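You operate a simulated robot arm through the tools that you are given. There is no shell and no other tool. Be economical: measure what you need, move in short steps, check, and stop when the job is done.

You run a simulated robot arm. Do the job below in one go: nothing can be reset, and whatever is moved stays where it is left.

TASK
Change the die to the size on the job card and close the loose eyelet.
Fine: set the die with the purple post on the grey mat; lay the green net panel in the nest, loose eyelet toward the punch, run the slide in, give the lever one full stroke, fingers clear of the punch, and run the slide out.

The check looks at the end state, three seconds after you hand in, the way a careful person would. Anything else that was tipped, shoved, dropped, spilled or broken makes it a failure.

THE ROBOT
A 6-joint arm with a two-finger parallel gripper, fixed in place. Base frame: the origin is at the foot of the arm, x ahead of it, y to its left, z up; the work surface is at about z = 0.85. Lengths are in m, angles in degrees, forces in N, time in s.
With the tool pointing down near the work surface it reaches from about 0.26 to 0.68 m from the base axis. Its first joint turns from -66.0 to 66.0 degrees. Payload 2.9 kg.
The TCP is the grasp point between the finger pads, 0.03 m short of the fingertips. In the tool frame z runs along the fingers and y along their closing line. The gripper opens to 0.11 m. The fingers are 0.02 m wide and 0.01 m thick; the gripper's body (0.048 by 0.112 m) begins 0.055 m behind the TCP.
Orientation is that of the tool frame in the base frame, as [roll, pitch, yaw] about the fixed x, y, z axes, in that order (R = Rz(yaw) Ry(pitch) Rx(roll)). With the fingers straight down and closing along the base's y, the tool's x points along the base's -x, its y along +y and its z along -z.

THE INTERFACE
- The arm moves only by the tool nudge_tool. Its argument "steps" is a list of rows, each an object of numbers (a shift or turn left out is 0, a gripper value left out holds the last): "rx", "ry", "rz": the turn, a rotation vector about the tool's x, y, z in units of 6 degrees (1.0 is 6 degrees); "dx", "dy", "dz": the shift along the tool's x, y, z in units of 40 mm (1.0 is 40 mm); "jaw": the finger opening in m, from 0 to 0.11. In form: [{"rx": .., "ry": .., "rz": .., "dx": .., "dy": .., "dz": .., "jaw": ..}, ...]. A call has 1 to 8 rows; each row shifts and turns the commanded pose from where the row before left it, along the tool's axes as they then stand. A call with a number of a shift or a turn outside -1 to 1 is refused whole. A row lasts 0.2 s, in which the tool goes at most 0.05 m and 8.6 degrees; a call with a longer step from one row to the next is refused whole, and so is a gripper value outside its range. Where a pose cannot be reached the arm comes as near as it can. A force on the tool above 70 N (or 10 N above the force at the start of the call, whichever is more), or a blocked arm, ends the call early, and 0.2 s more pass. The fingers move at their own pace (about 0.108 m/s each) and stop on an object; they squeeze with about 24 N. The grip force told is the motor's: it shows also when the fingers shut on nothing. Time passes only in rows, and 0.2 s behind the last, so rows that do not move let the fingers close. The reply holds the time, the measured pose of the TCP, the force on the tool along the base axes, the opening and the grip force, in the units named above and with some noise, and new pictures: "views" is both (left out), scene, wrist or none.
- Cameras (640 x 400 px; columns grow to the right, rows downward): "scene" is fixed at [0.0898, 0.4417, 1.3961]; the picture's right is [-0.65, -0.76, 0.00], its down [-0.35, 0.30, -0.89] and it looks along [0.67, -0.58, -0.46] (base axes); focal length 262 px, centre (320, 200). "wrist" rides on the gripper at [0.072, 0.017, -0.103] in the tool frame; the picture's right is [-0.23, 0.97, 0.00], its down [-0.76, -0.18, -0.62] and it looks along [-0.61, -0.14, 0.78] (tool axes); focal length 222 px, centre (320, 200). There is no depth. A picture from a camera that has moved, and an enlarged one, comes with that camera's place and axes in the base frame and with its lens.
- inspect(camera, box): a new picture of the part [left, top, right, bottom] of that camera's present view, enlarged. It takes no simulated time.
- hand_in(): hands the job in; it is judged then, once.

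Work in short steps. Places have to be worked out from the pictures, the camera data and where the tool is seen: move nearer, look again, correct. Check each grasp and each placing, and mend what went wrong. You have 120 turns and 170 pictures in all, those below and enlarged ones among them. Open the gripper and draw the arm clear of the work before you hand the job in, unless the task says otherwise; then end with one line.

The tools are called after ">>>" as name(argument=value, ...) on one line, values as JSON. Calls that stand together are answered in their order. nudge_tool: Moves the arm, as the interface text tells. Its arguments: {"type":"object","properties":{"steps":{"type":"array","items":{"type":"object","properties":{"rx":{"type":"number"},"ry":{"type":"number"},"rz":{"type":"number"},"dx":{"type":"number"},"dy":{"type":"number"},"dz":{"type":"number"},"jaw":{"type":"number"}}}},"views":{"type":"string","enum":["both","scene","wrist","none"]}},"required":["steps"]} The other tools are called the same way: inspect (camera, box) takes an enlarged picture of a part of a camera's view; hand_in () hands the job in.

At the start:

```text
time: 0.0
tool_pos: [0.37, 0.1158, 1.2675]
tool_rot: [-180.0, 0.0, 179.9]
force: [-0.1, 0.1, 0.3]
opening: 0.1098
finger_force: 0.2
```

scene: 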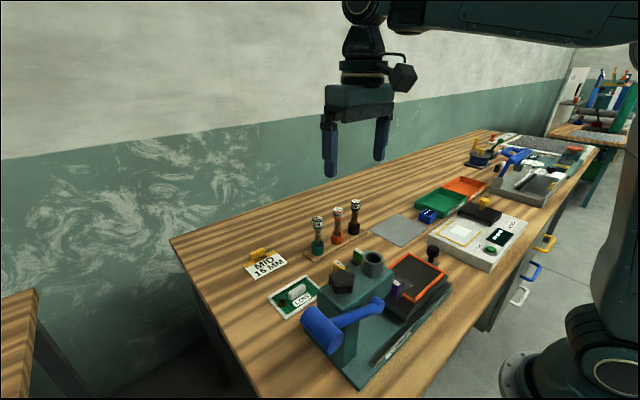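
wrist: 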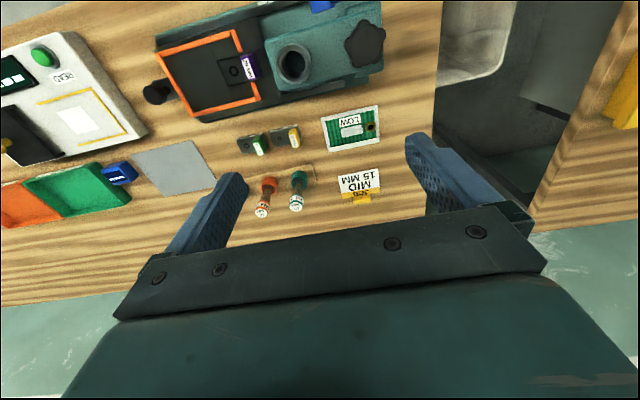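

I begin by enlarging the scene to read the job card and the dies.

>>> inspect(camera="scene", box=[230, 180, 390, 280])

>>> inspect(camera="scene", box=[260, 220, 460, 390])

>>> inspect(camera="wrist", box=[130, 0, 400, 220])

>>> inspect(camera="scene", box=[400, 120, 600, 260])

```text
4.00 times, centred on (310, 230) of scene
camera zoom: at [0.0898, 0.4417, 1.3961], right [-0.65, -0.76, 0.0], down [-0.35, 0.3, -0.89], along [0.67, -0.58, -0.46], focal length 1049 px, centre (360, 80)
```

zoom: 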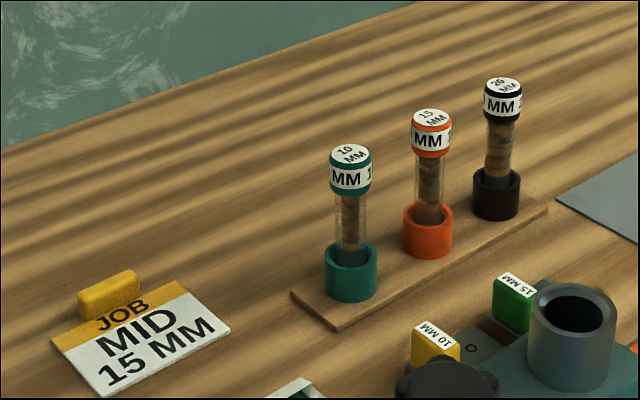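

```text
2.35 times, centred on (360, 305) of scene
camera zoom: at [0.0898, 0.4417, 1.3961], right [-0.65, -0.76, 0.0], down [-0.35, 0.3, -0.89], along [0.67, -0.58, -0.46], focal length 617 px, centre (226, -47)
```

zoom: 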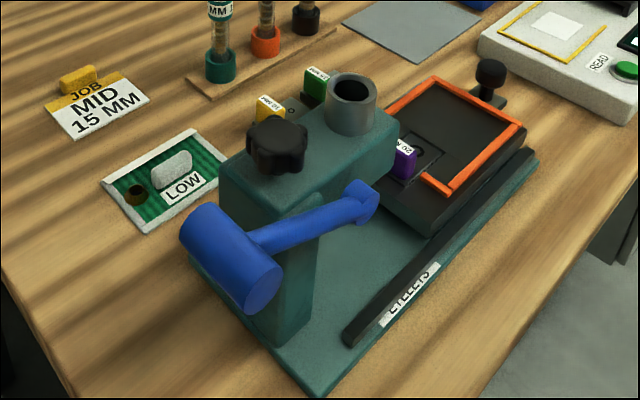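

```text
1.82 times, centred on (265, 110) of wrist
camera zoom: at [0.2978, 0.1328, 1.3691], right [0.23, 0.97, 0.0], down [0.76, -0.18, 0.62], along [0.61, -0.14, -0.78], focal length 404 px, centre (420, 364)
```

zoom: 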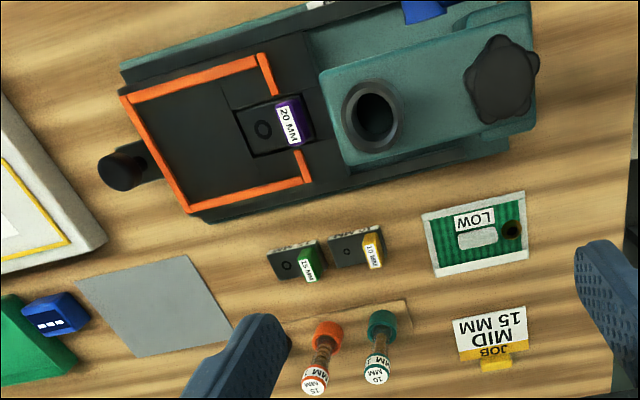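

```text
2.86 times, centred on (500, 190) of scene
camera zoom: at [0.0898, 0.4417, 1.3961], right [-0.65, -0.76, 0.0], down [-0.35, 0.3, -0.89], along [0.67, -0.58, -0.46], focal length 750 px, centre (-194, 229)
```

zoom: 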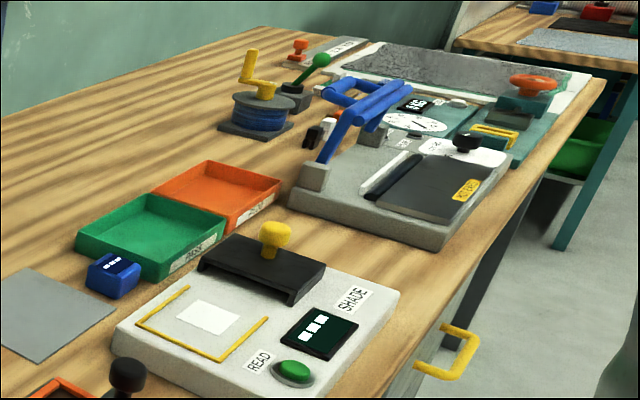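

Job card: MID, 15 MM (green-post die); purple 20 MM die is in the slide. I move down and toward the slide for a closer look.

>>> nudge_tool(steps=[{"dy": -0.75, "dz": 0.8}, {"dy": -0.75, "dz": 0.8}, {"dy": -0.75, "dz": 0.8}, {"dy": -0.65, "dz": 0.8, "dx": 0.5}], views="both")

```text
time: 1.0
tool_pos: [0.351, 0.0011, 1.1372]
tool_rot: [180.0, 0.1, -179.8]
force: [0.9, 0.6, -0.7]
opening: 0.1101
finger_force: 0.0
camera wrist: at [0.2779, 0.0181, 1.2389], right [0.23, 0.97, 0.0], down [0.76, -0.18, 0.62], along [0.61, -0.14, -0.78], focal length 222 px, centre (320, 200)
```

scene: 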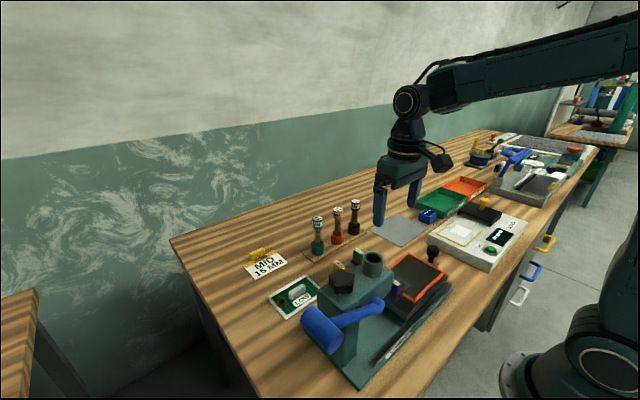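
wrist: 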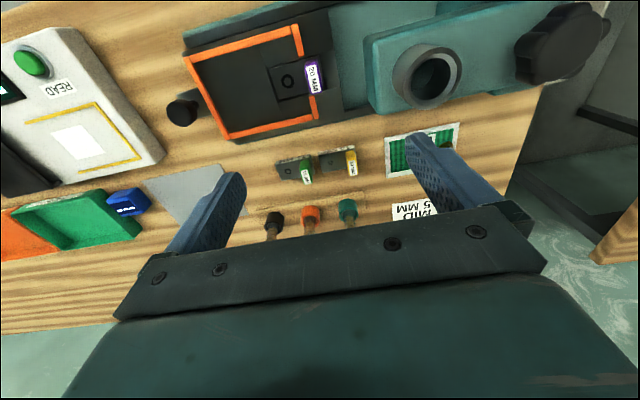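

>>> inspect(camera="wrist", box=[160, 0, 480, 200])

>>> inspect(camera="scene", box=[300, 230, 460, 330])

```text
2.00 times, centred on (320, 100) of wrist
camera zoom: at [0.2779, 0.0181, 1.2389], right [0.23, 0.97, 0.0], down [0.76, -0.18, 0.62], along [0.61, -0.14, -0.78], focal length 444 px, centre (320, 400)
```

zoom: 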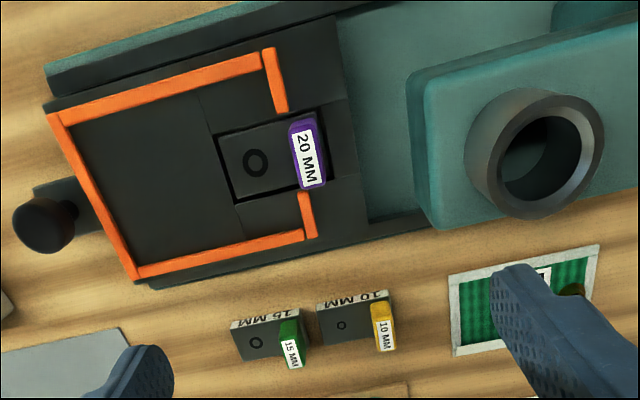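

```text
4.00 times, centred on (380, 280) of scene
camera zoom: at [0.0898, 0.4417, 1.3961], right [-0.65, -0.76, 0.0], down [-0.35, 0.3, -0.89], along [0.67, -0.58, -0.46], focal length 1049 px, centre (80, -120)
```

zoom: 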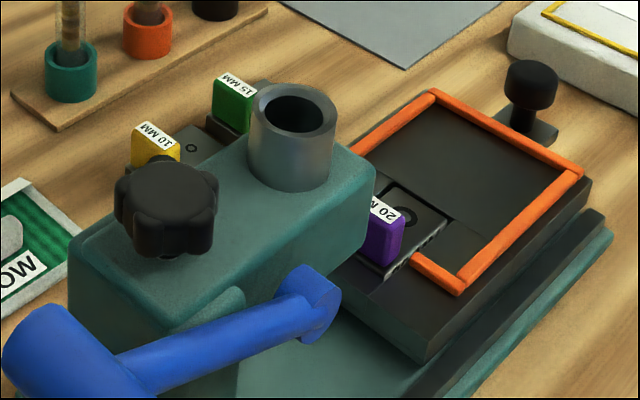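

Purple post top is about (0.325, 0.0, 0.93), with the press head's front near y≈0.056, so I'll grip across x with yaw −90 (camera on the −y side). Rotating in place first.

>>> nudge_tool(steps=[{"rz": -1}, {"rz": -1}, {"rz": -1}, {"rz": -1}, {"rz": -1}, {"rz": -1}, {"rz": -1}, {"rz": -1}], views="none")

>>> nudge_tool(steps=[{"rz": -1}, {"rz": -1}, {"rz": -1}, {"rz": -1}, {"rz": -1}, {"rz": -1}, {"rz": -1}], views="wrist")

```text
time: 2.8
tool_pos: [0.35, 0.0015, 1.1395]
tool_rot: [179.9, 0.0, -131.9]
force: [-0.5, -0.3, 0.1]
opening: 0.11
finger_force: 0.1
```

```text
time: 4.4
tool_pos: [0.3507, 0.0005, 1.1396]
tool_rot: [-179.9, 0.1, -89.7]
force: [-0.4, -0.6, 0.5]
opening: 0.1099
finger_force: 0.0
camera wrist: at [0.3338, -0.0718, 1.242], right [-0.97, 0.22, 0.0], down [0.18, 0.76, 0.62], along [0.14, 0.61, -0.78], focal length 222 px, centre (320, 200)
```

wrist: 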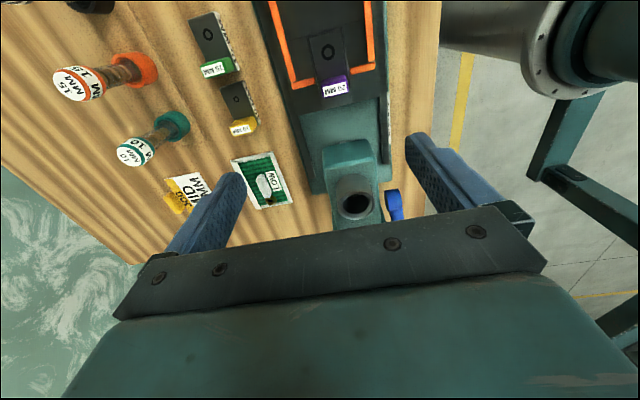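

>>> inspect(camera="wrist", box=[180, 0, 420, 220])

```text
1.82 times, centred on (300, 110) of wrist
camera zoom: at [0.3338, -0.0718, 1.242], right [-0.97, 0.22, 0.0], down [0.18, 0.76, 0.62], along [0.14, 0.61, -0.78], focal length 404 px, centre (356, 364)
```

zoom: 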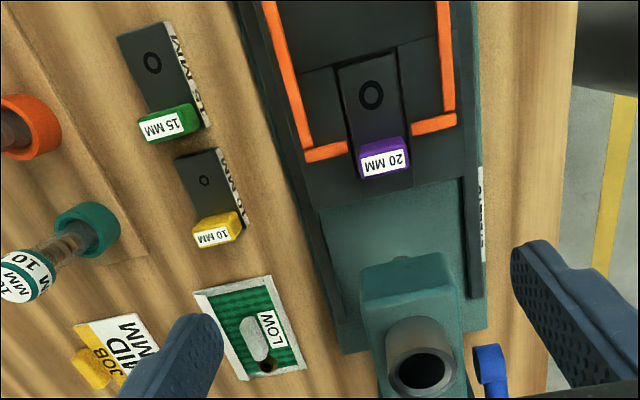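

Post top is 33 mm wide in x, centred near (0.327, 0). I descend above it with narrower opening.

>>> nudge_tool(steps=[{"dy": 0.6, "dz": 0.6, "jaw": 0.06}, {"dz": 0.8}, {"dz": 0.8}, {"dz": 0.6}], views="both")

>>> inspect(camera="wrist", box=[220, 40, 420, 200])

>>> inspect(camera="scene", box=[340, 220, 460, 300])

```text
time: 5.4
tool_pos: [0.3272, 0.0002, 1.0288]
tool_rot: [-180.0, 0.0, -89.8]
force: [0.8, -0.1, 0.5]
opening: 0.0599
finger_force: 0.1
camera wrist: at [0.3114, -0.0725, 1.1306], right [-0.97, 0.23, 0.0], down [0.18, 0.76, 0.62], along [0.14, 0.61, -0.78], focal length 222 px, centre (320, 200)
```

scene: 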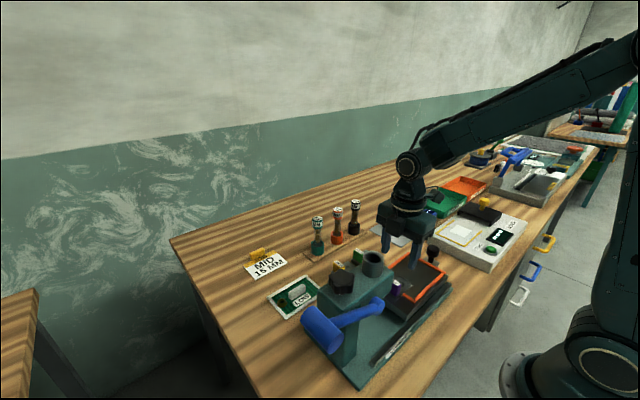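
wrist: 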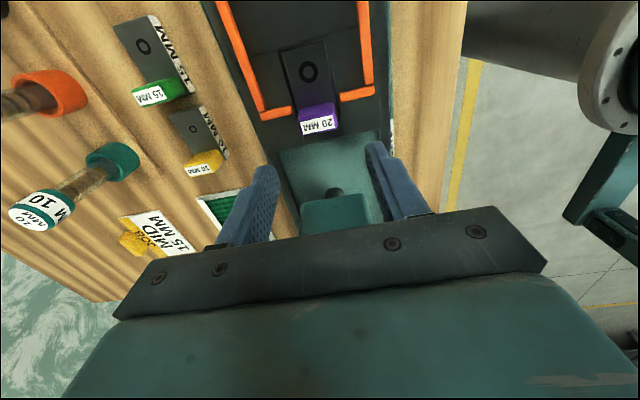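

```text
2.50 times, centred on (320, 120) of wrist
camera zoom: at [0.3114, -0.0725, 1.1306], right [-0.97, 0.23, 0.0], down [0.18, 0.76, 0.62], along [0.14, 0.61, -0.78], focal length 555 px, centre (320, 400)
```

zoom: 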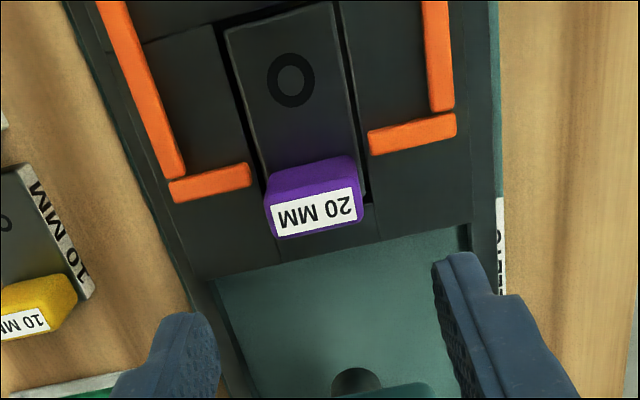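

```text
5.00 times, centred on (400, 260) of scene
camera zoom: at [0.0898, 0.4417, 1.3961], right [-0.65, -0.76, 0.0], down [-0.35, 0.3, -0.89], along [0.67, -0.58, -0.46], focal length 1312 px, centre (-80, -100)
```

zoom: 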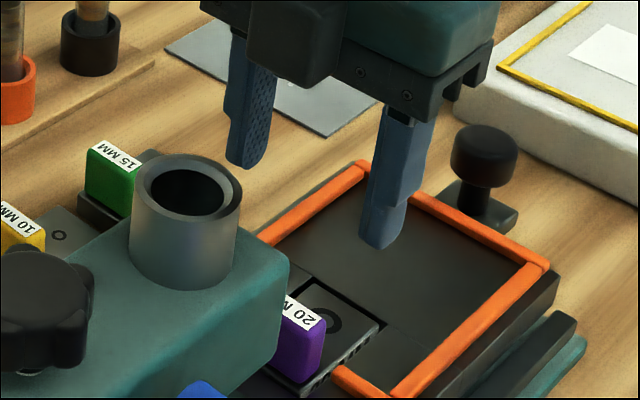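

Centred well. I lower so the fingertips straddle the post's upper part, staying above the orange stubs.

>>> nudge_tool(steps=[{"dz": 0.8, "dx": 0.04}, {"dz": 0.8}, {"dz": 0.45}], views="both")

>>> inspect(camera="scene", box=[350, 220, 450, 300])

```text
time: 6.2
tool_pos: [0.328, 0.0009, 0.9461]
tool_rot: [-179.9, 0.1, -89.9]
force: [0.6, 0.1, 0.0]
opening: 0.0599
finger_force: 0.1
camera wrist: at [0.3104, -0.0725, 1.0474], right [-0.97, 0.23, 0.0], down [0.18, 0.76, 0.62], along [0.14, 0.61, -0.78], focal length 222 px, centre (320, 200)
```

scene: 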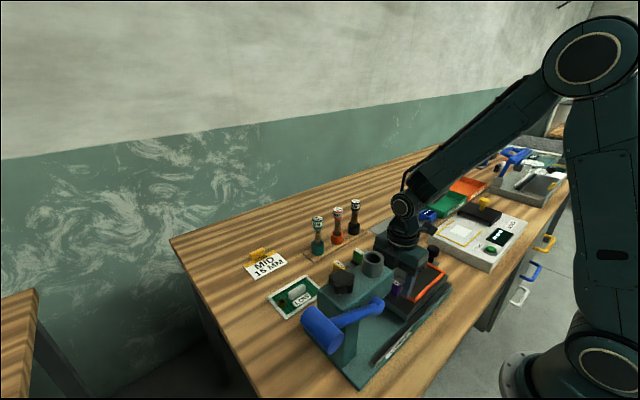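
wrist: 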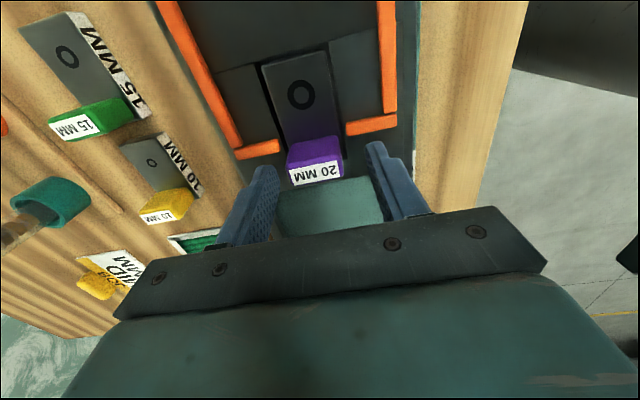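

```text
5.00 times, centred on (400, 260) of scene
camera zoom: at [0.0898, 0.4417, 1.3961], right [-0.65, -0.76, 0.0], down [-0.35, 0.3, -0.89], along [0.67, -0.58, -0.46], focal length 1312 px, centre (-80, -100)
```

zoom: 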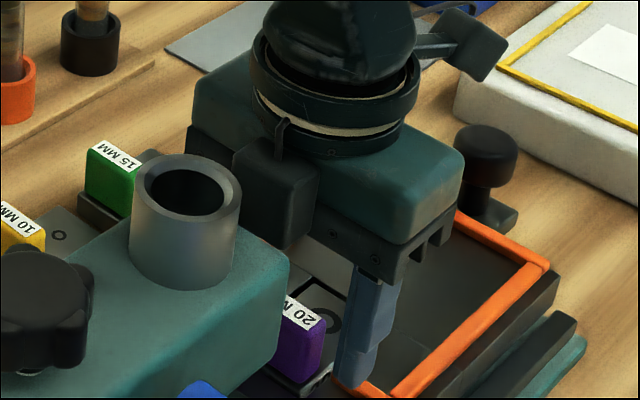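

Fingertips are ~14 mm below the post top, straddling it. Small y shift, then close.

>>> nudge_tool(steps=[{"dx": 0.08, "dz": 0.05}, {"jaw": 0.02}, {}, {}], views="wrist")

```text
time: 7.2
tool_pos: [0.3279, -0.0034, 0.9432]
tool_rot: [-180.0, 0.0, -90.1]
force: [2.1, 1.0, -0.4]
opening: 0.0357
finger_force: 24.0
camera wrist: at [0.3108, -0.0766, 1.0456], right [-0.97, 0.23, 0.0], down [0.18, 0.76, 0.62], along [0.14, 0.61, -0.78], focal length 222 px, centre (320, 200)
```

wrist: 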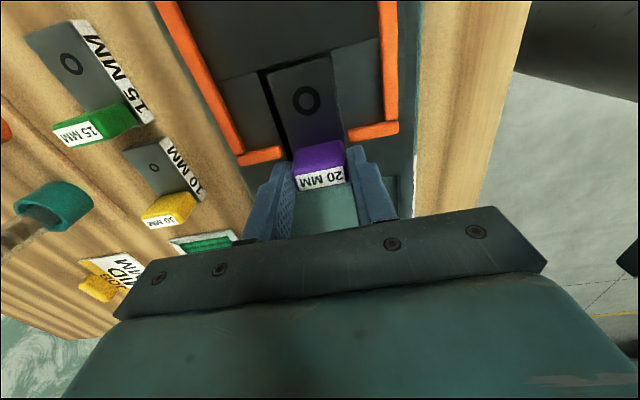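

Gripped at 36 mm. Lift straight up.

>>> nudge_tool(steps=[{"dz": -0.3}, {"dz": -0.6}, {"dz": -0.8}, {"dz": -0.8}], views="both")

>>> inspect(camera="scene", box=[340, 200, 460, 300])

```text
time: 8.2
tool_pos: [0.3266, -0.0052, 1.0412]
tool_rot: [-180.0, -0.1, -90.0]
force: [-0.4, -0.1, -1.9]
opening: 0.0358
finger_force: 24.2
camera wrist: at [0.3104, -0.0769, 1.1435], right [-0.97, 0.23, 0.0], down [0.18, 0.76, 0.62], along [0.14, 0.61, -0.78], focal length 222 px, centre (320, 200)
```

scene: 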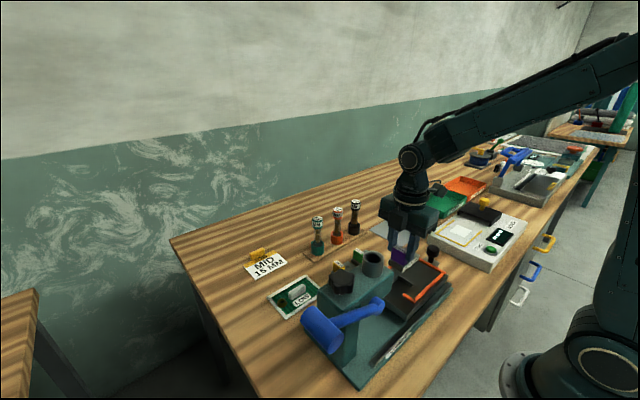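
wrist: 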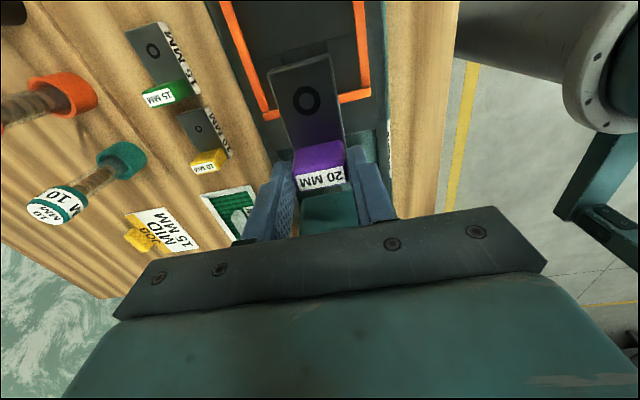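

```text
4.00 times, centred on (400, 250) of scene
camera zoom: at [0.0899, 0.4417, 1.3961], right [-0.65, -0.76, 0.0], down [-0.35, 0.3, -0.89], along [0.67, -0.58, -0.46], focal length 1049 px, centre (0, 0)
```

zoom: 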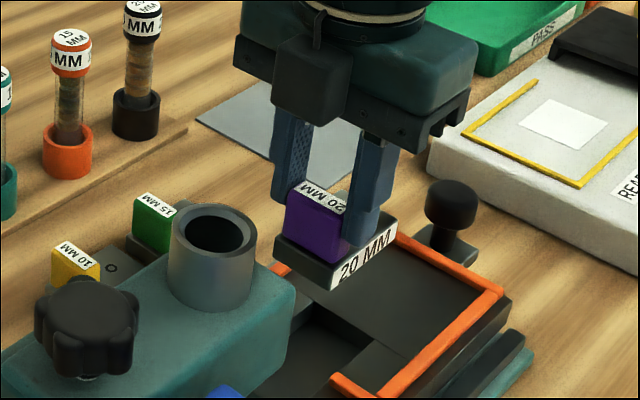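

Die is level in the grip. Mat centre ≈ (0.51, −0.31); I carry the die there at this height.

>>> nudge_tool(steps=[{"dx": 0.89, "dy": -0.55}, {"dx": 0.89, "dy": -0.55}, {"dx": 0.89, "dy": -0.55}, {"dx": 0.89, "dy": -0.55}, {"dx": 0.89, "dy": -0.55}, {"dx": 0.89, "dy": -0.55}, {"dx": 0.89, "dy": -0.55}, {"dx": 0.89, "dy": -0.6}], views="both")

```text
time: 10.0
tool_pos: [0.5049, -0.289, 1.043]
tool_rot: [-180.0, 0.0, -90.0]
force: [0.3, -0.9, -2.2]
opening: 0.0356
finger_force: 23.7
camera wrist: at [0.4886, -0.3621, 1.1454], right [-0.97, 0.23, 0.0], down [0.18, 0.76, 0.62], along [0.14, 0.61, -0.78], focal length 222 px, centre (320, 200)
```

scene: 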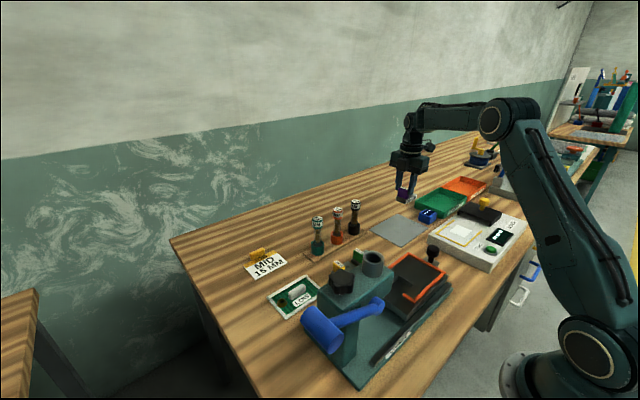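
wrist: 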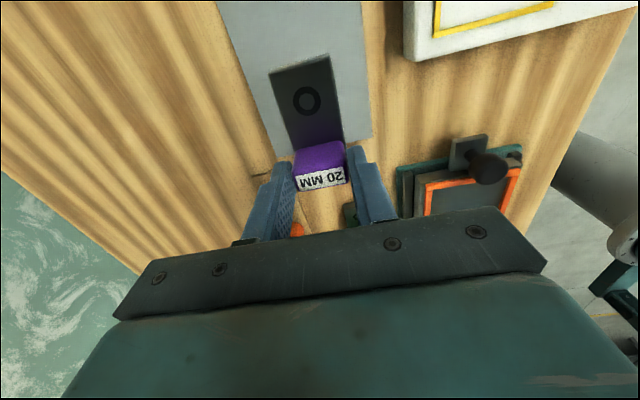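

Die is over the mat. Nudge 1 cm to centre and lower; slow near the end watching force.

>>> nudge_tool(steps=[{"dx": 0.2, "dy": -0.25, "dz": 0.6}, {"dz": 0.8}, {"dz": 0.8}, {"dz": 0.6}], views="both")

>>> inspect(camera="scene", box=[360, 180, 460, 260])

```text
time: 11.0
tool_pos: [0.5167, -0.2964, 0.9309]
tool_rot: [-179.9, 0.0, -89.9]
force: [0.8, 0.5, -3.2]
opening: 0.0356
finger_force: 24.0
camera wrist: at [0.4999, -0.3692, 1.0325], right [-0.97, 0.23, 0.0], down [0.18, 0.76, 0.62], along [0.14, 0.61, -0.78], focal length 222 px, centre (320, 200)
```

scene: 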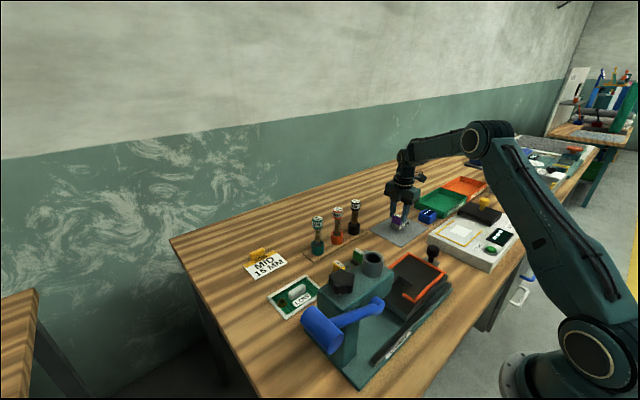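
wrist: 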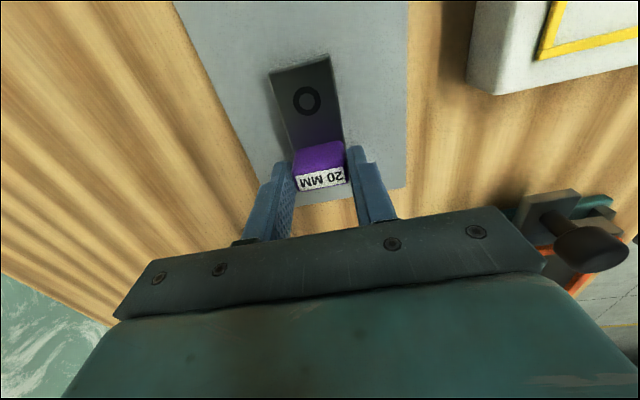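

```text
5.00 times, centred on (410, 220) of scene
camera zoom: at [0.0899, 0.4417, 1.3961], right [-0.65, -0.76, 0.0], down [-0.35, 0.3, -0.89], along [0.67, -0.58, -0.46], focal length 1312 px, centre (-130, 100)
```

zoom: 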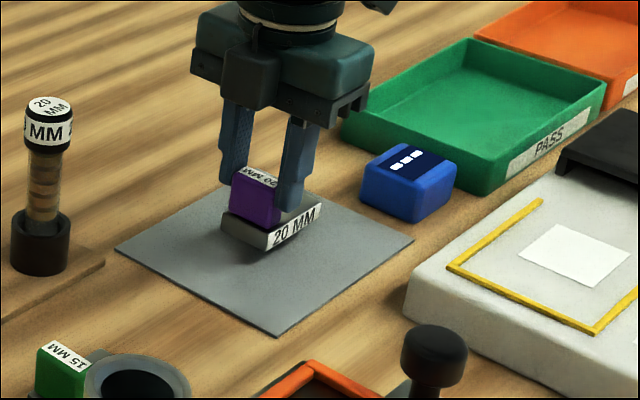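

Still ~12 mm above the mat. Lowering in small steps.

>>> nudge_tool(steps=[{"dz": 0.15}, {"dz": 0.08}], views="none")

>>> inspect(camera="scene", box=[370, 200, 430, 240])

```text
time: 11.6
tool_pos: [0.5149, -0.2972, 0.9209]
tool_rot: [-179.9, 0.1, -90.1]
force: [-1.2, -0.1, -1.9]
opening: 0.0356
finger_force: 24.2
```

```text
10.00 times, centred on (400, 220) of scene
camera zoom: at [0.0899, 0.4417, 1.3961], right [-0.65, -0.76, 0.0], down [-0.35, 0.3, -0.89], along [0.67, -0.58, -0.46], focal length 2624 px, centre (-480, 0)
```

zoom: 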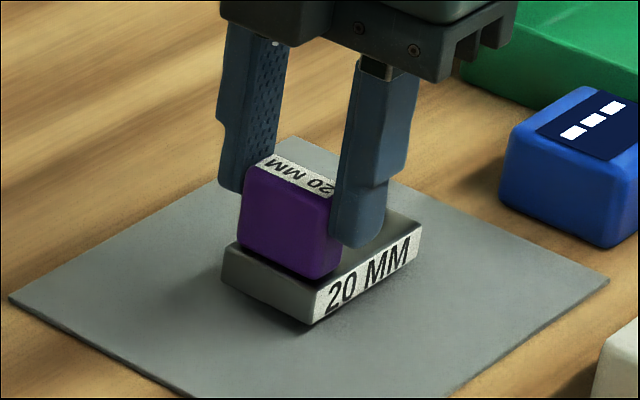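

>>> nudge_tool(steps=[{"dz": 0.05}, {"dz": 0.05}, {"dz": 0.04}], views="none")

>>> inspect(camera="scene", box=[370, 200, 430, 240])

```text
time: 12.4
tool_pos: [0.5138, -0.2964, 0.9154]
tool_rot: [180.0, -0.1, -90.1]
force: [0.2, 0.5, -1.2]
opening: 0.0358
finger_force: 23.3
```

```text
10.00 times, centred on (400, 220) of scene
camera zoom: at [0.0899, 0.4417, 1.3961], right [-0.65, -0.76, 0.0], down [-0.35, 0.3, -0.89], along [0.67, -0.58, -0.46], focal length 2624 px, centre (-480, 0)
```

zoom: 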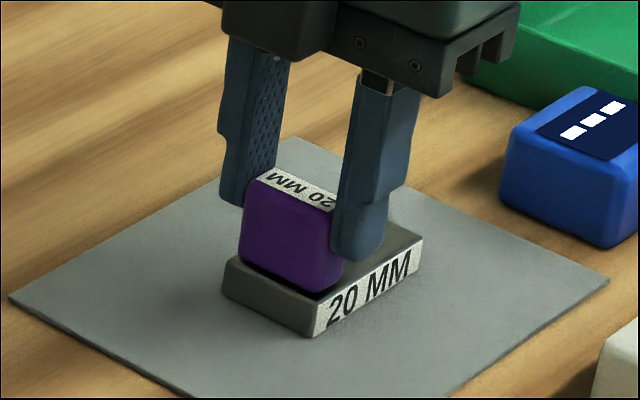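

>>> nudge_tool(steps=[{"dz": 0.04}, {"dz": 0.04}], views="none")

```text
time: 13.0
tool_pos: [0.5142, -0.2972, 0.9155]
tool_rot: [-179.8, -0.1, -89.9]
force: [-5.8, 2.6, 17.3]
opening: 0.0357
finger_force: 23.8
```

Contact felt (17 N). Release and lift.

>>> nudge_tool(steps=[{"dz": -0.06}, {"jaw": 0.06}, {}, {"dz": -0.5}, {"dz": -0.9}, {"dz": -0.9}, {"dz": -0.5}], views="scene")

>>> inspect(camera="scene", box=[340, 190, 460, 270])

```text
time: 14.6
tool_pos: [0.5137, -0.2951, 1.0296]
tool_rot: [-180.0, 0.1, -89.9]
force: [-0.2, 0.0, -0.8]
opening: 0.0599
finger_force: 0.2
```

scene: 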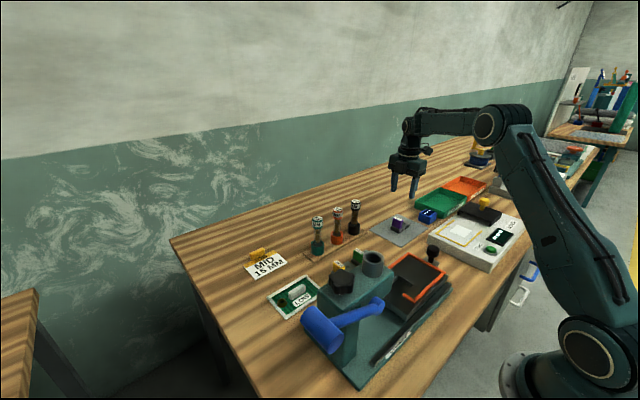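

```text
5.00 times, centred on (400, 230) of scene
camera zoom: at [0.0898, 0.4417, 1.3961], right [-0.65, -0.76, 0.0], down [-0.35, 0.3, -0.89], along [0.67, -0.58, -0.46], focal length 1312 px, centre (-80, 50)
```

zoom: 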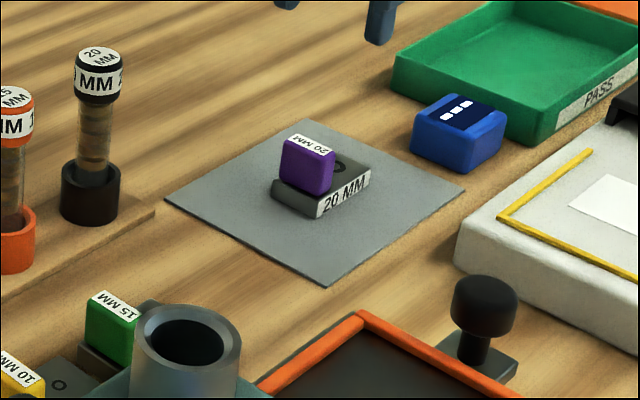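

Purple die rests on the mat. Now over the green-post die near (0.485, −0.055).

>>> nudge_tool(steps=[{"dx": -1, "dy": 0.12}, {"dx": -1, "dy": 0.12}, {"dx": -1, "dy": 0.12}, {"dx": -1, "dy": 0.12}, {"dx": -1, "dy": 0.12}, {"dx": -0.9, "dy": 0.12}], views="wrist")

>>> inspect(camera="wrist", box=[220, 60, 420, 200])

```text
time: 16.0
tool_pos: [0.4832, -0.0603, 1.0264]
tool_rot: [179.9, -0.1, -90.0]
force: [-0.6, -0.4, -0.7]
opening: 0.0596
finger_force: 0.1
camera wrist: at [0.4672, -0.1324, 1.1288], right [-0.97, 0.23, 0.0], down [0.18, 0.76, 0.62], along [0.14, 0.61, -0.78], focal length 222 px, centre (320, 200)
```

wrist: 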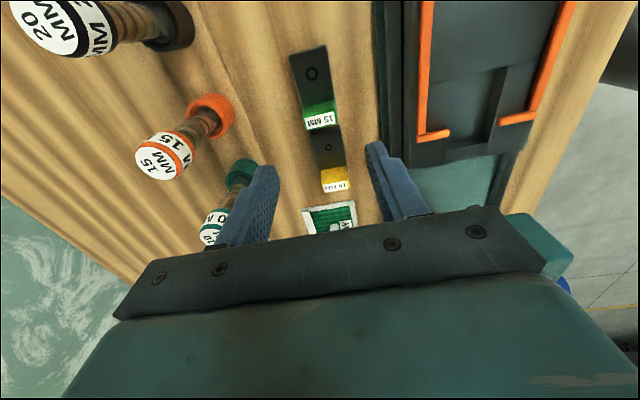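

```text
2.86 times, centred on (320, 130) of wrist
camera zoom: at [0.4672, -0.1324, 1.1288], right [-0.97, 0.23, 0.0], down [0.18, 0.76, 0.62], along [0.14, 0.61, -0.78], focal length 635 px, centre (320, 400)
```

zoom: 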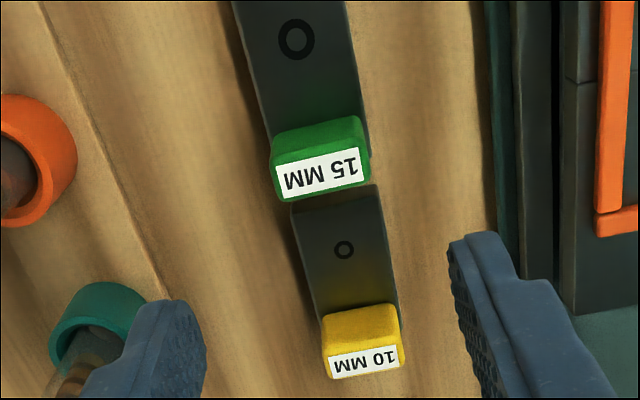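

Green post centred ≈ (0.4845, −0.0555). Descend and close on it.

>>> nudge_tool(steps=[{"dx": -0.11, "dy": -0.03, "dz": 0.8}, {"dz": 0.8}, {"dz": 0.7}, {"dz": 0.45}, {}], views="both")

>>> inspect(camera="wrist", box=[240, 60, 400, 220])

```text
time: 17.2
tool_pos: [0.4858, -0.0592, 0.9191]
tool_rot: [180.0, 0.0, -90.0]
force: [0.3, -0.9, 0.5]
opening: 0.0601
finger_force: 0.0
camera wrist: at [0.4693, -0.1307, 1.0211], right [-0.97, 0.23, 0.0], down [0.18, 0.76, 0.62], along [0.14, 0.61, -0.78], focal length 222 px, centre (320, 200)
```

scene: 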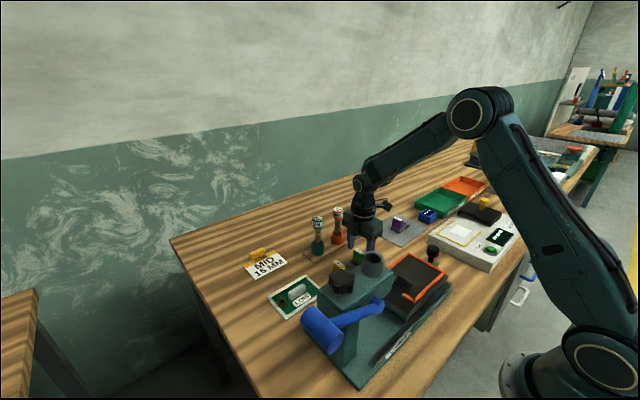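
wrist: 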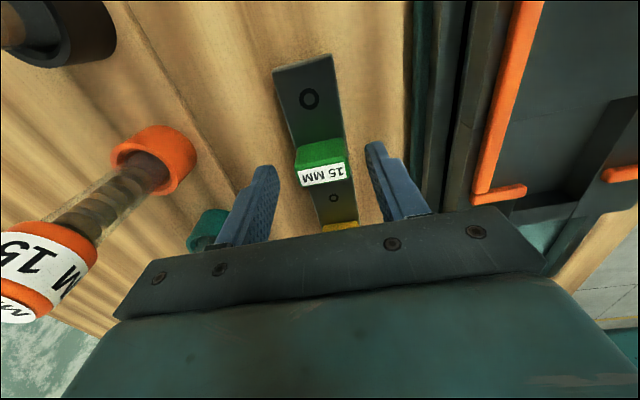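

```text
2.50 times, centred on (320, 140) of wrist
camera zoom: at [0.4693, -0.1307, 1.0211], right [-0.97, 0.23, 0.0], down [0.18, 0.76, 0.62], along [0.14, 0.61, -0.78], focal length 555 px, centre (320, 350)
```

zoom: 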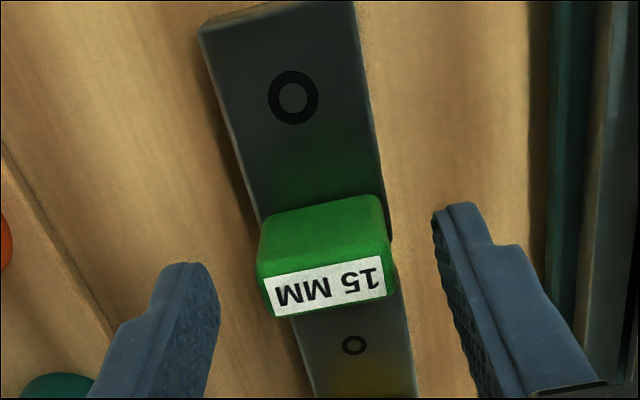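

>>> nudge_tool(steps=[{"dz": 0.13, "dy": 0.02}, {"jaw": 0.02}, {}, {}], views="none")

>>> nudge_tool(steps=[{"dz": -0.3}, {"dz": -0.8}, {"dz": -0.9}, {"dz": -0.9}, {"dz": -0.4}], views="wrist")

>>> inspect(camera="scene", box=[320, 200, 440, 280])

```text
time: 18.2
tool_pos: [0.4844, -0.0576, 0.9134]
tool_rot: [179.9, -0.1, -89.9]
force: [0.2, -0.1, -1.2]
opening: 0.0357
finger_force: 24.4
```

```text
time: 19.4
tool_pos: [0.4878, -0.0573, 1.043]
tool_rot: [179.9, 0.0, -89.9]
force: [0.1, 0.9, -1.9]
opening: 0.0356
finger_force: 24.0
camera wrist: at [0.4701, -0.1292, 1.1455], right [-0.97, 0.23, 0.0], down [0.18, 0.76, 0.62], along [0.14, 0.61, -0.78], focal length 222 px, centre (320, 200)
```

wrist: 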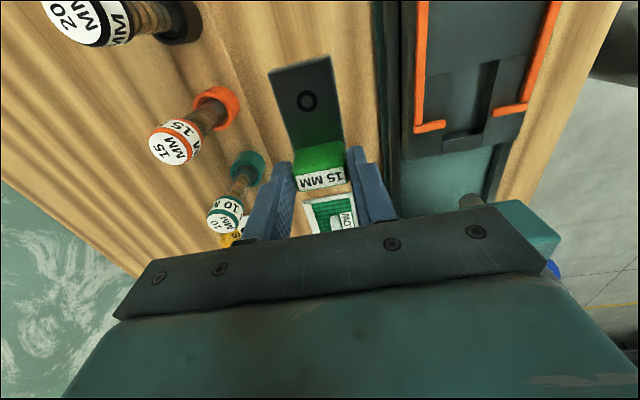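

```text
5.00 times, centred on (380, 240) of scene
camera zoom: at [0.0899, 0.4417, 1.3961], right [-0.65, -0.76, 0.0], down [-0.35, 0.3, -0.89], along [0.67, -0.58, -0.46], focal length 1312 px, centre (20, 0)
```

zoom: 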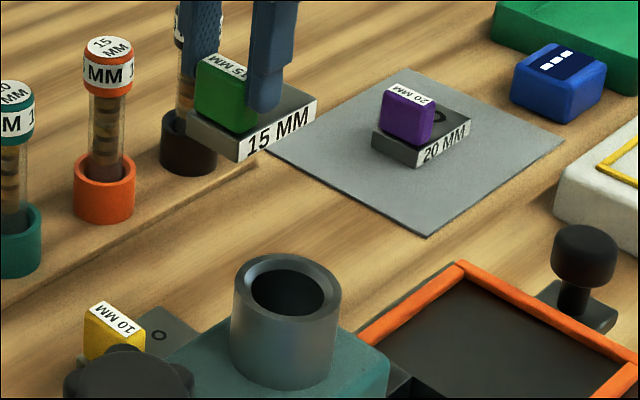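

Green die held identically to the purple one. Carrying it over the slide pocket at (0.328, −0.0035).

>>> nudge_tool(steps=[{"dx": -0.27, "dy": 0.8}, {"dx": -0.27, "dy": 0.8}, {"dx": -0.27, "dy": 0.8}, {"dx": -0.27, "dy": 0.8}, {"dx": -0.27, "dy": 0.79}, {}], views="wrist")

>>> inspect(camera="scene", box=[340, 200, 460, 300])

```text
time: 20.8
tool_pos: [0.3245, -0.0046, 1.0443]
tool_rot: [-179.9, -0.1, -89.9]
force: [-1.0, 0.2, -2.4]
opening: 0.0356
finger_force: 24.1
camera wrist: at [0.3077, -0.0766, 1.1469], right [-0.97, 0.23, 0.0], down [0.18, 0.76, 0.62], along [0.14, 0.61, -0.78], focal length 222 px, centre (320, 200)
```

wrist: 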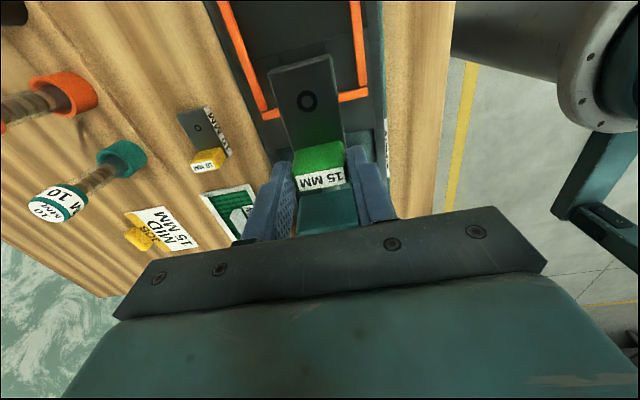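

```text
4.00 times, centred on (400, 250) of scene
camera zoom: at [0.0898, 0.4417, 1.3961], right [-0.65, -0.76, 0.0], down [-0.35, 0.3, -0.89], along [0.67, -0.58, -0.46], focal length 1049 px, centre (0, 0)
```

zoom: 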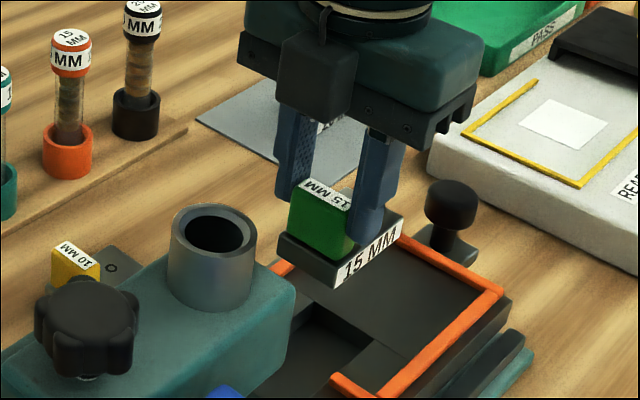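

Comparing with the purple-lift picture, I'm ~2 mm low in x. Correct and descend partway.

>>> nudge_tool(steps=[{"dy": -0.055, "dz": 0.5}, {"dz": 0.7}, {"dz": 0.5}, {}], views="wrist")

>>> inspect(camera="wrist", box=[220, 40, 420, 200])

>>> inspect(camera="scene", box=[370, 240, 450, 300])

```text
time: 21.8
tool_pos: [0.3271, -0.0036, 0.9773]
tool_rot: [-180.0, 0.0, -89.9]
force: [-0.6, -0.6, -1.9]
opening: 0.0358
finger_force: 24.4
camera wrist: at [0.3104, -0.0764, 1.0788], right [-0.97, 0.23, 0.0], down [0.18, 0.76, 0.62], along [0.14, 0.61, -0.78], focal length 222 px, centre (320, 200)
```

wrist: 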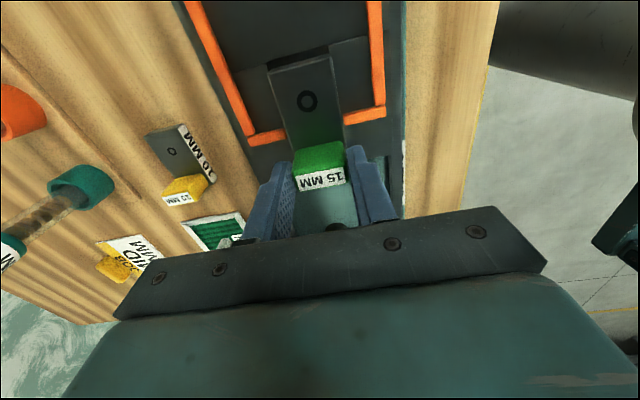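

```text
2.50 times, centred on (320, 120) of wrist
camera zoom: at [0.3104, -0.0764, 1.0788], right [-0.97, 0.23, 0.0], down [0.18, 0.76, 0.62], along [0.14, 0.61, -0.78], focal length 555 px, centre (320, 400)
```

zoom: 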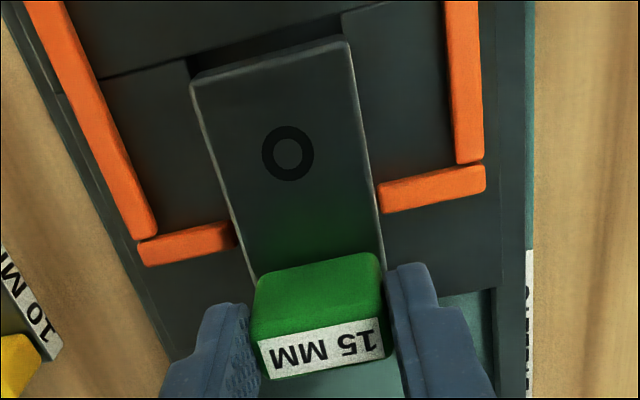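

```text
6.67 times, centred on (410, 270) of scene
camera zoom: at [0.0899, 0.4417, 1.3961], right [-0.65, -0.76, 0.0], down [-0.35, 0.3, -0.89], along [0.67, -0.58, -0.46], focal length 1749 px, centre (-280, -267)
```

zoom: 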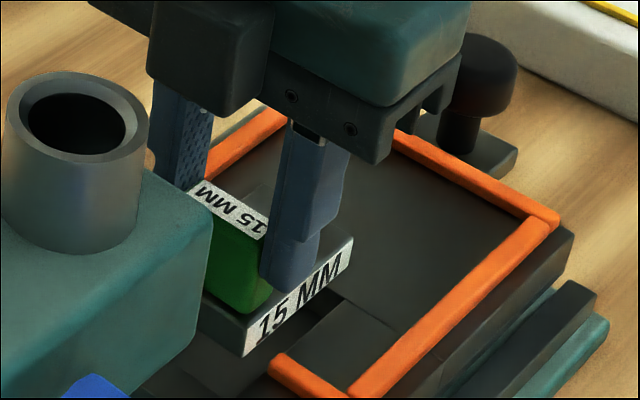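

Alignment looks right. Continue down slowly.

>>> nudge_tool(steps=[{"dz": 0.3}, {"dz": 0.2}, {}], views="none")

>>> inspect(camera="wrist", box=[220, 40, 420, 200])

>>> inspect(camera="scene", box=[370, 250, 430, 300])

```text
time: 22.6
tool_pos: [0.3297, -0.0038, 0.9577]
tool_rot: [-180.0, 0.0, -90.1]
force: [0.1, 0.3, -2.0]
opening: 0.0359
finger_force: 23.8
```

```text
2.50 times, centred on (320, 120) of wrist
camera zoom: at [0.312, -0.0763, 1.0599], right [-0.97, 0.23, 0.0], down [0.18, 0.76, 0.62], along [0.14, 0.61, -0.78], focal length 555 px, centre (320, 400)
```

zoom: 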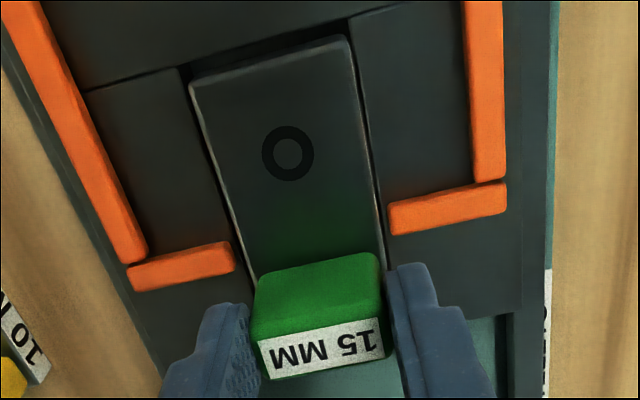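

```text
8.00 times, centred on (400, 275) of scene
camera zoom: at [0.0899, 0.4417, 1.3961], right [-0.65, -0.76, 0.0], down [-0.35, 0.3, -0.89], along [0.67, -0.58, -0.46], focal length 2099 px, centre (-320, -400)
```

zoom: 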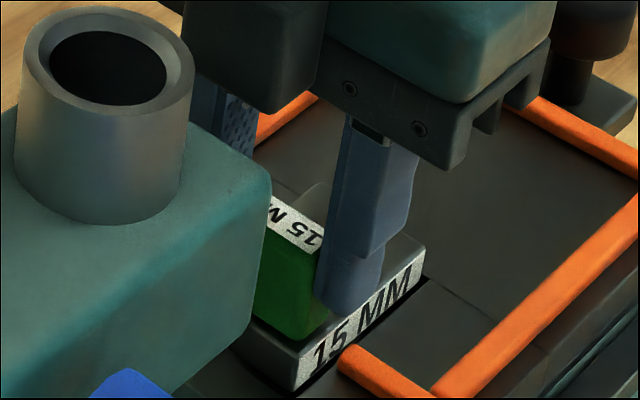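

>>> nudge_tool(steps=[{"dz": 0.12, "dy": 0.02}, {"dz": 0.1}, {}], views="none")

>>> inspect(camera="wrist", box=[220, 40, 420, 200])

```text
time: 23.4
tool_pos: [0.328, -0.0036, 0.9478]
tool_rot: [-180.0, 0.0, -89.9]
force: [-0.5, 0.7, -1.8]
opening: 0.0352
finger_force: 24.3
```

```text
2.50 times, centred on (320, 120) of wrist
camera zoom: at [0.3112, -0.0759, 1.0498], right [-0.97, 0.23, 0.0], down [0.18, 0.76, 0.62], along [0.14, 0.61, -0.78], focal length 555 px, centre (320, 400)
```

zoom: 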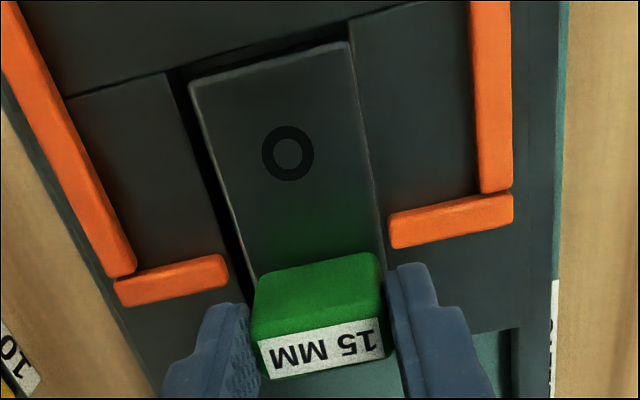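

>>> nudge_tool(steps=[{"dz": 0.05, "dy": -0.025}, {"dz": 0.06}, {}], views="none")

>>> inspect(camera="wrist", box=[220, 40, 420, 200])

>>> inspect(camera="scene", box=[370, 250, 430, 300])

```text
time: 24.2
tool_pos: [0.3302, -0.003, 0.9429]
tool_rot: [-180.0, 0.0, -90.0]
force: [-0.4, -0.5, -1.6]
opening: 0.0357
finger_force: 24.3
```

```text
2.50 times, centred on (320, 120) of wrist
camera zoom: at [0.3128, -0.0761, 1.0452], right [-0.97, 0.23, 0.0], down [0.18, 0.76, 0.62], along [0.14, 0.61, -0.78], focal length 555 px, centre (320, 400)
```

zoom: 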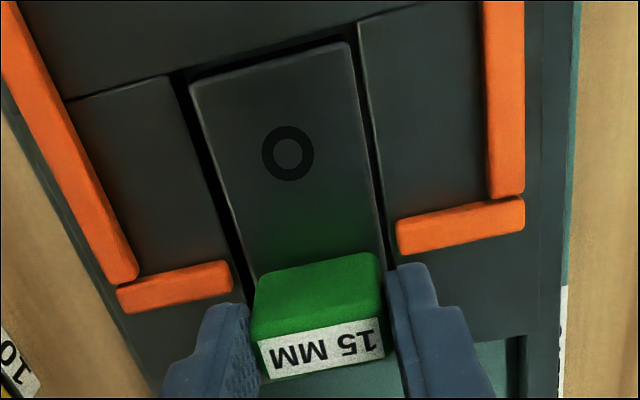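

```text
8.00 times, centred on (400, 275) of scene
camera zoom: at [0.0899, 0.4417, 1.3961], right [-0.65, -0.76, 0.0], down [-0.35, 0.3, -0.89], along [0.67, -0.58, -0.46], focal length 2099 px, centre (-320, -400)
```

zoom: 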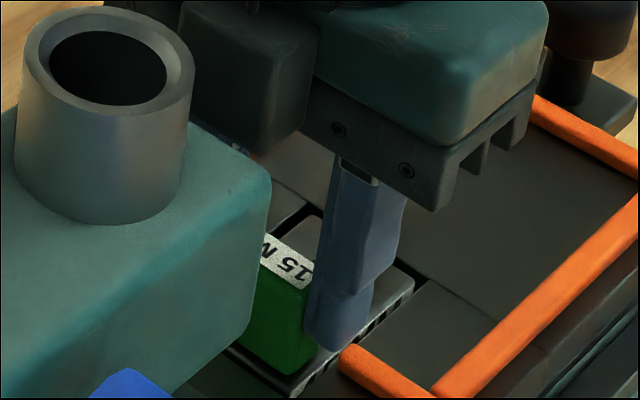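

Die is in the pocket with gaps on both sides. Lower the last millimetres until contact.

>>> nudge_tool(steps=[{"dz": 0.05}, {"dz": 0.04}], views="none")

```text
time: 24.8
tool_pos: [0.3303, -0.0032, 0.9405]
tool_rot: [-179.7, 0.1, -90.0]
force: [0.4, -1.4, 18.2]
opening: 0.0357
finger_force: 24.4
```

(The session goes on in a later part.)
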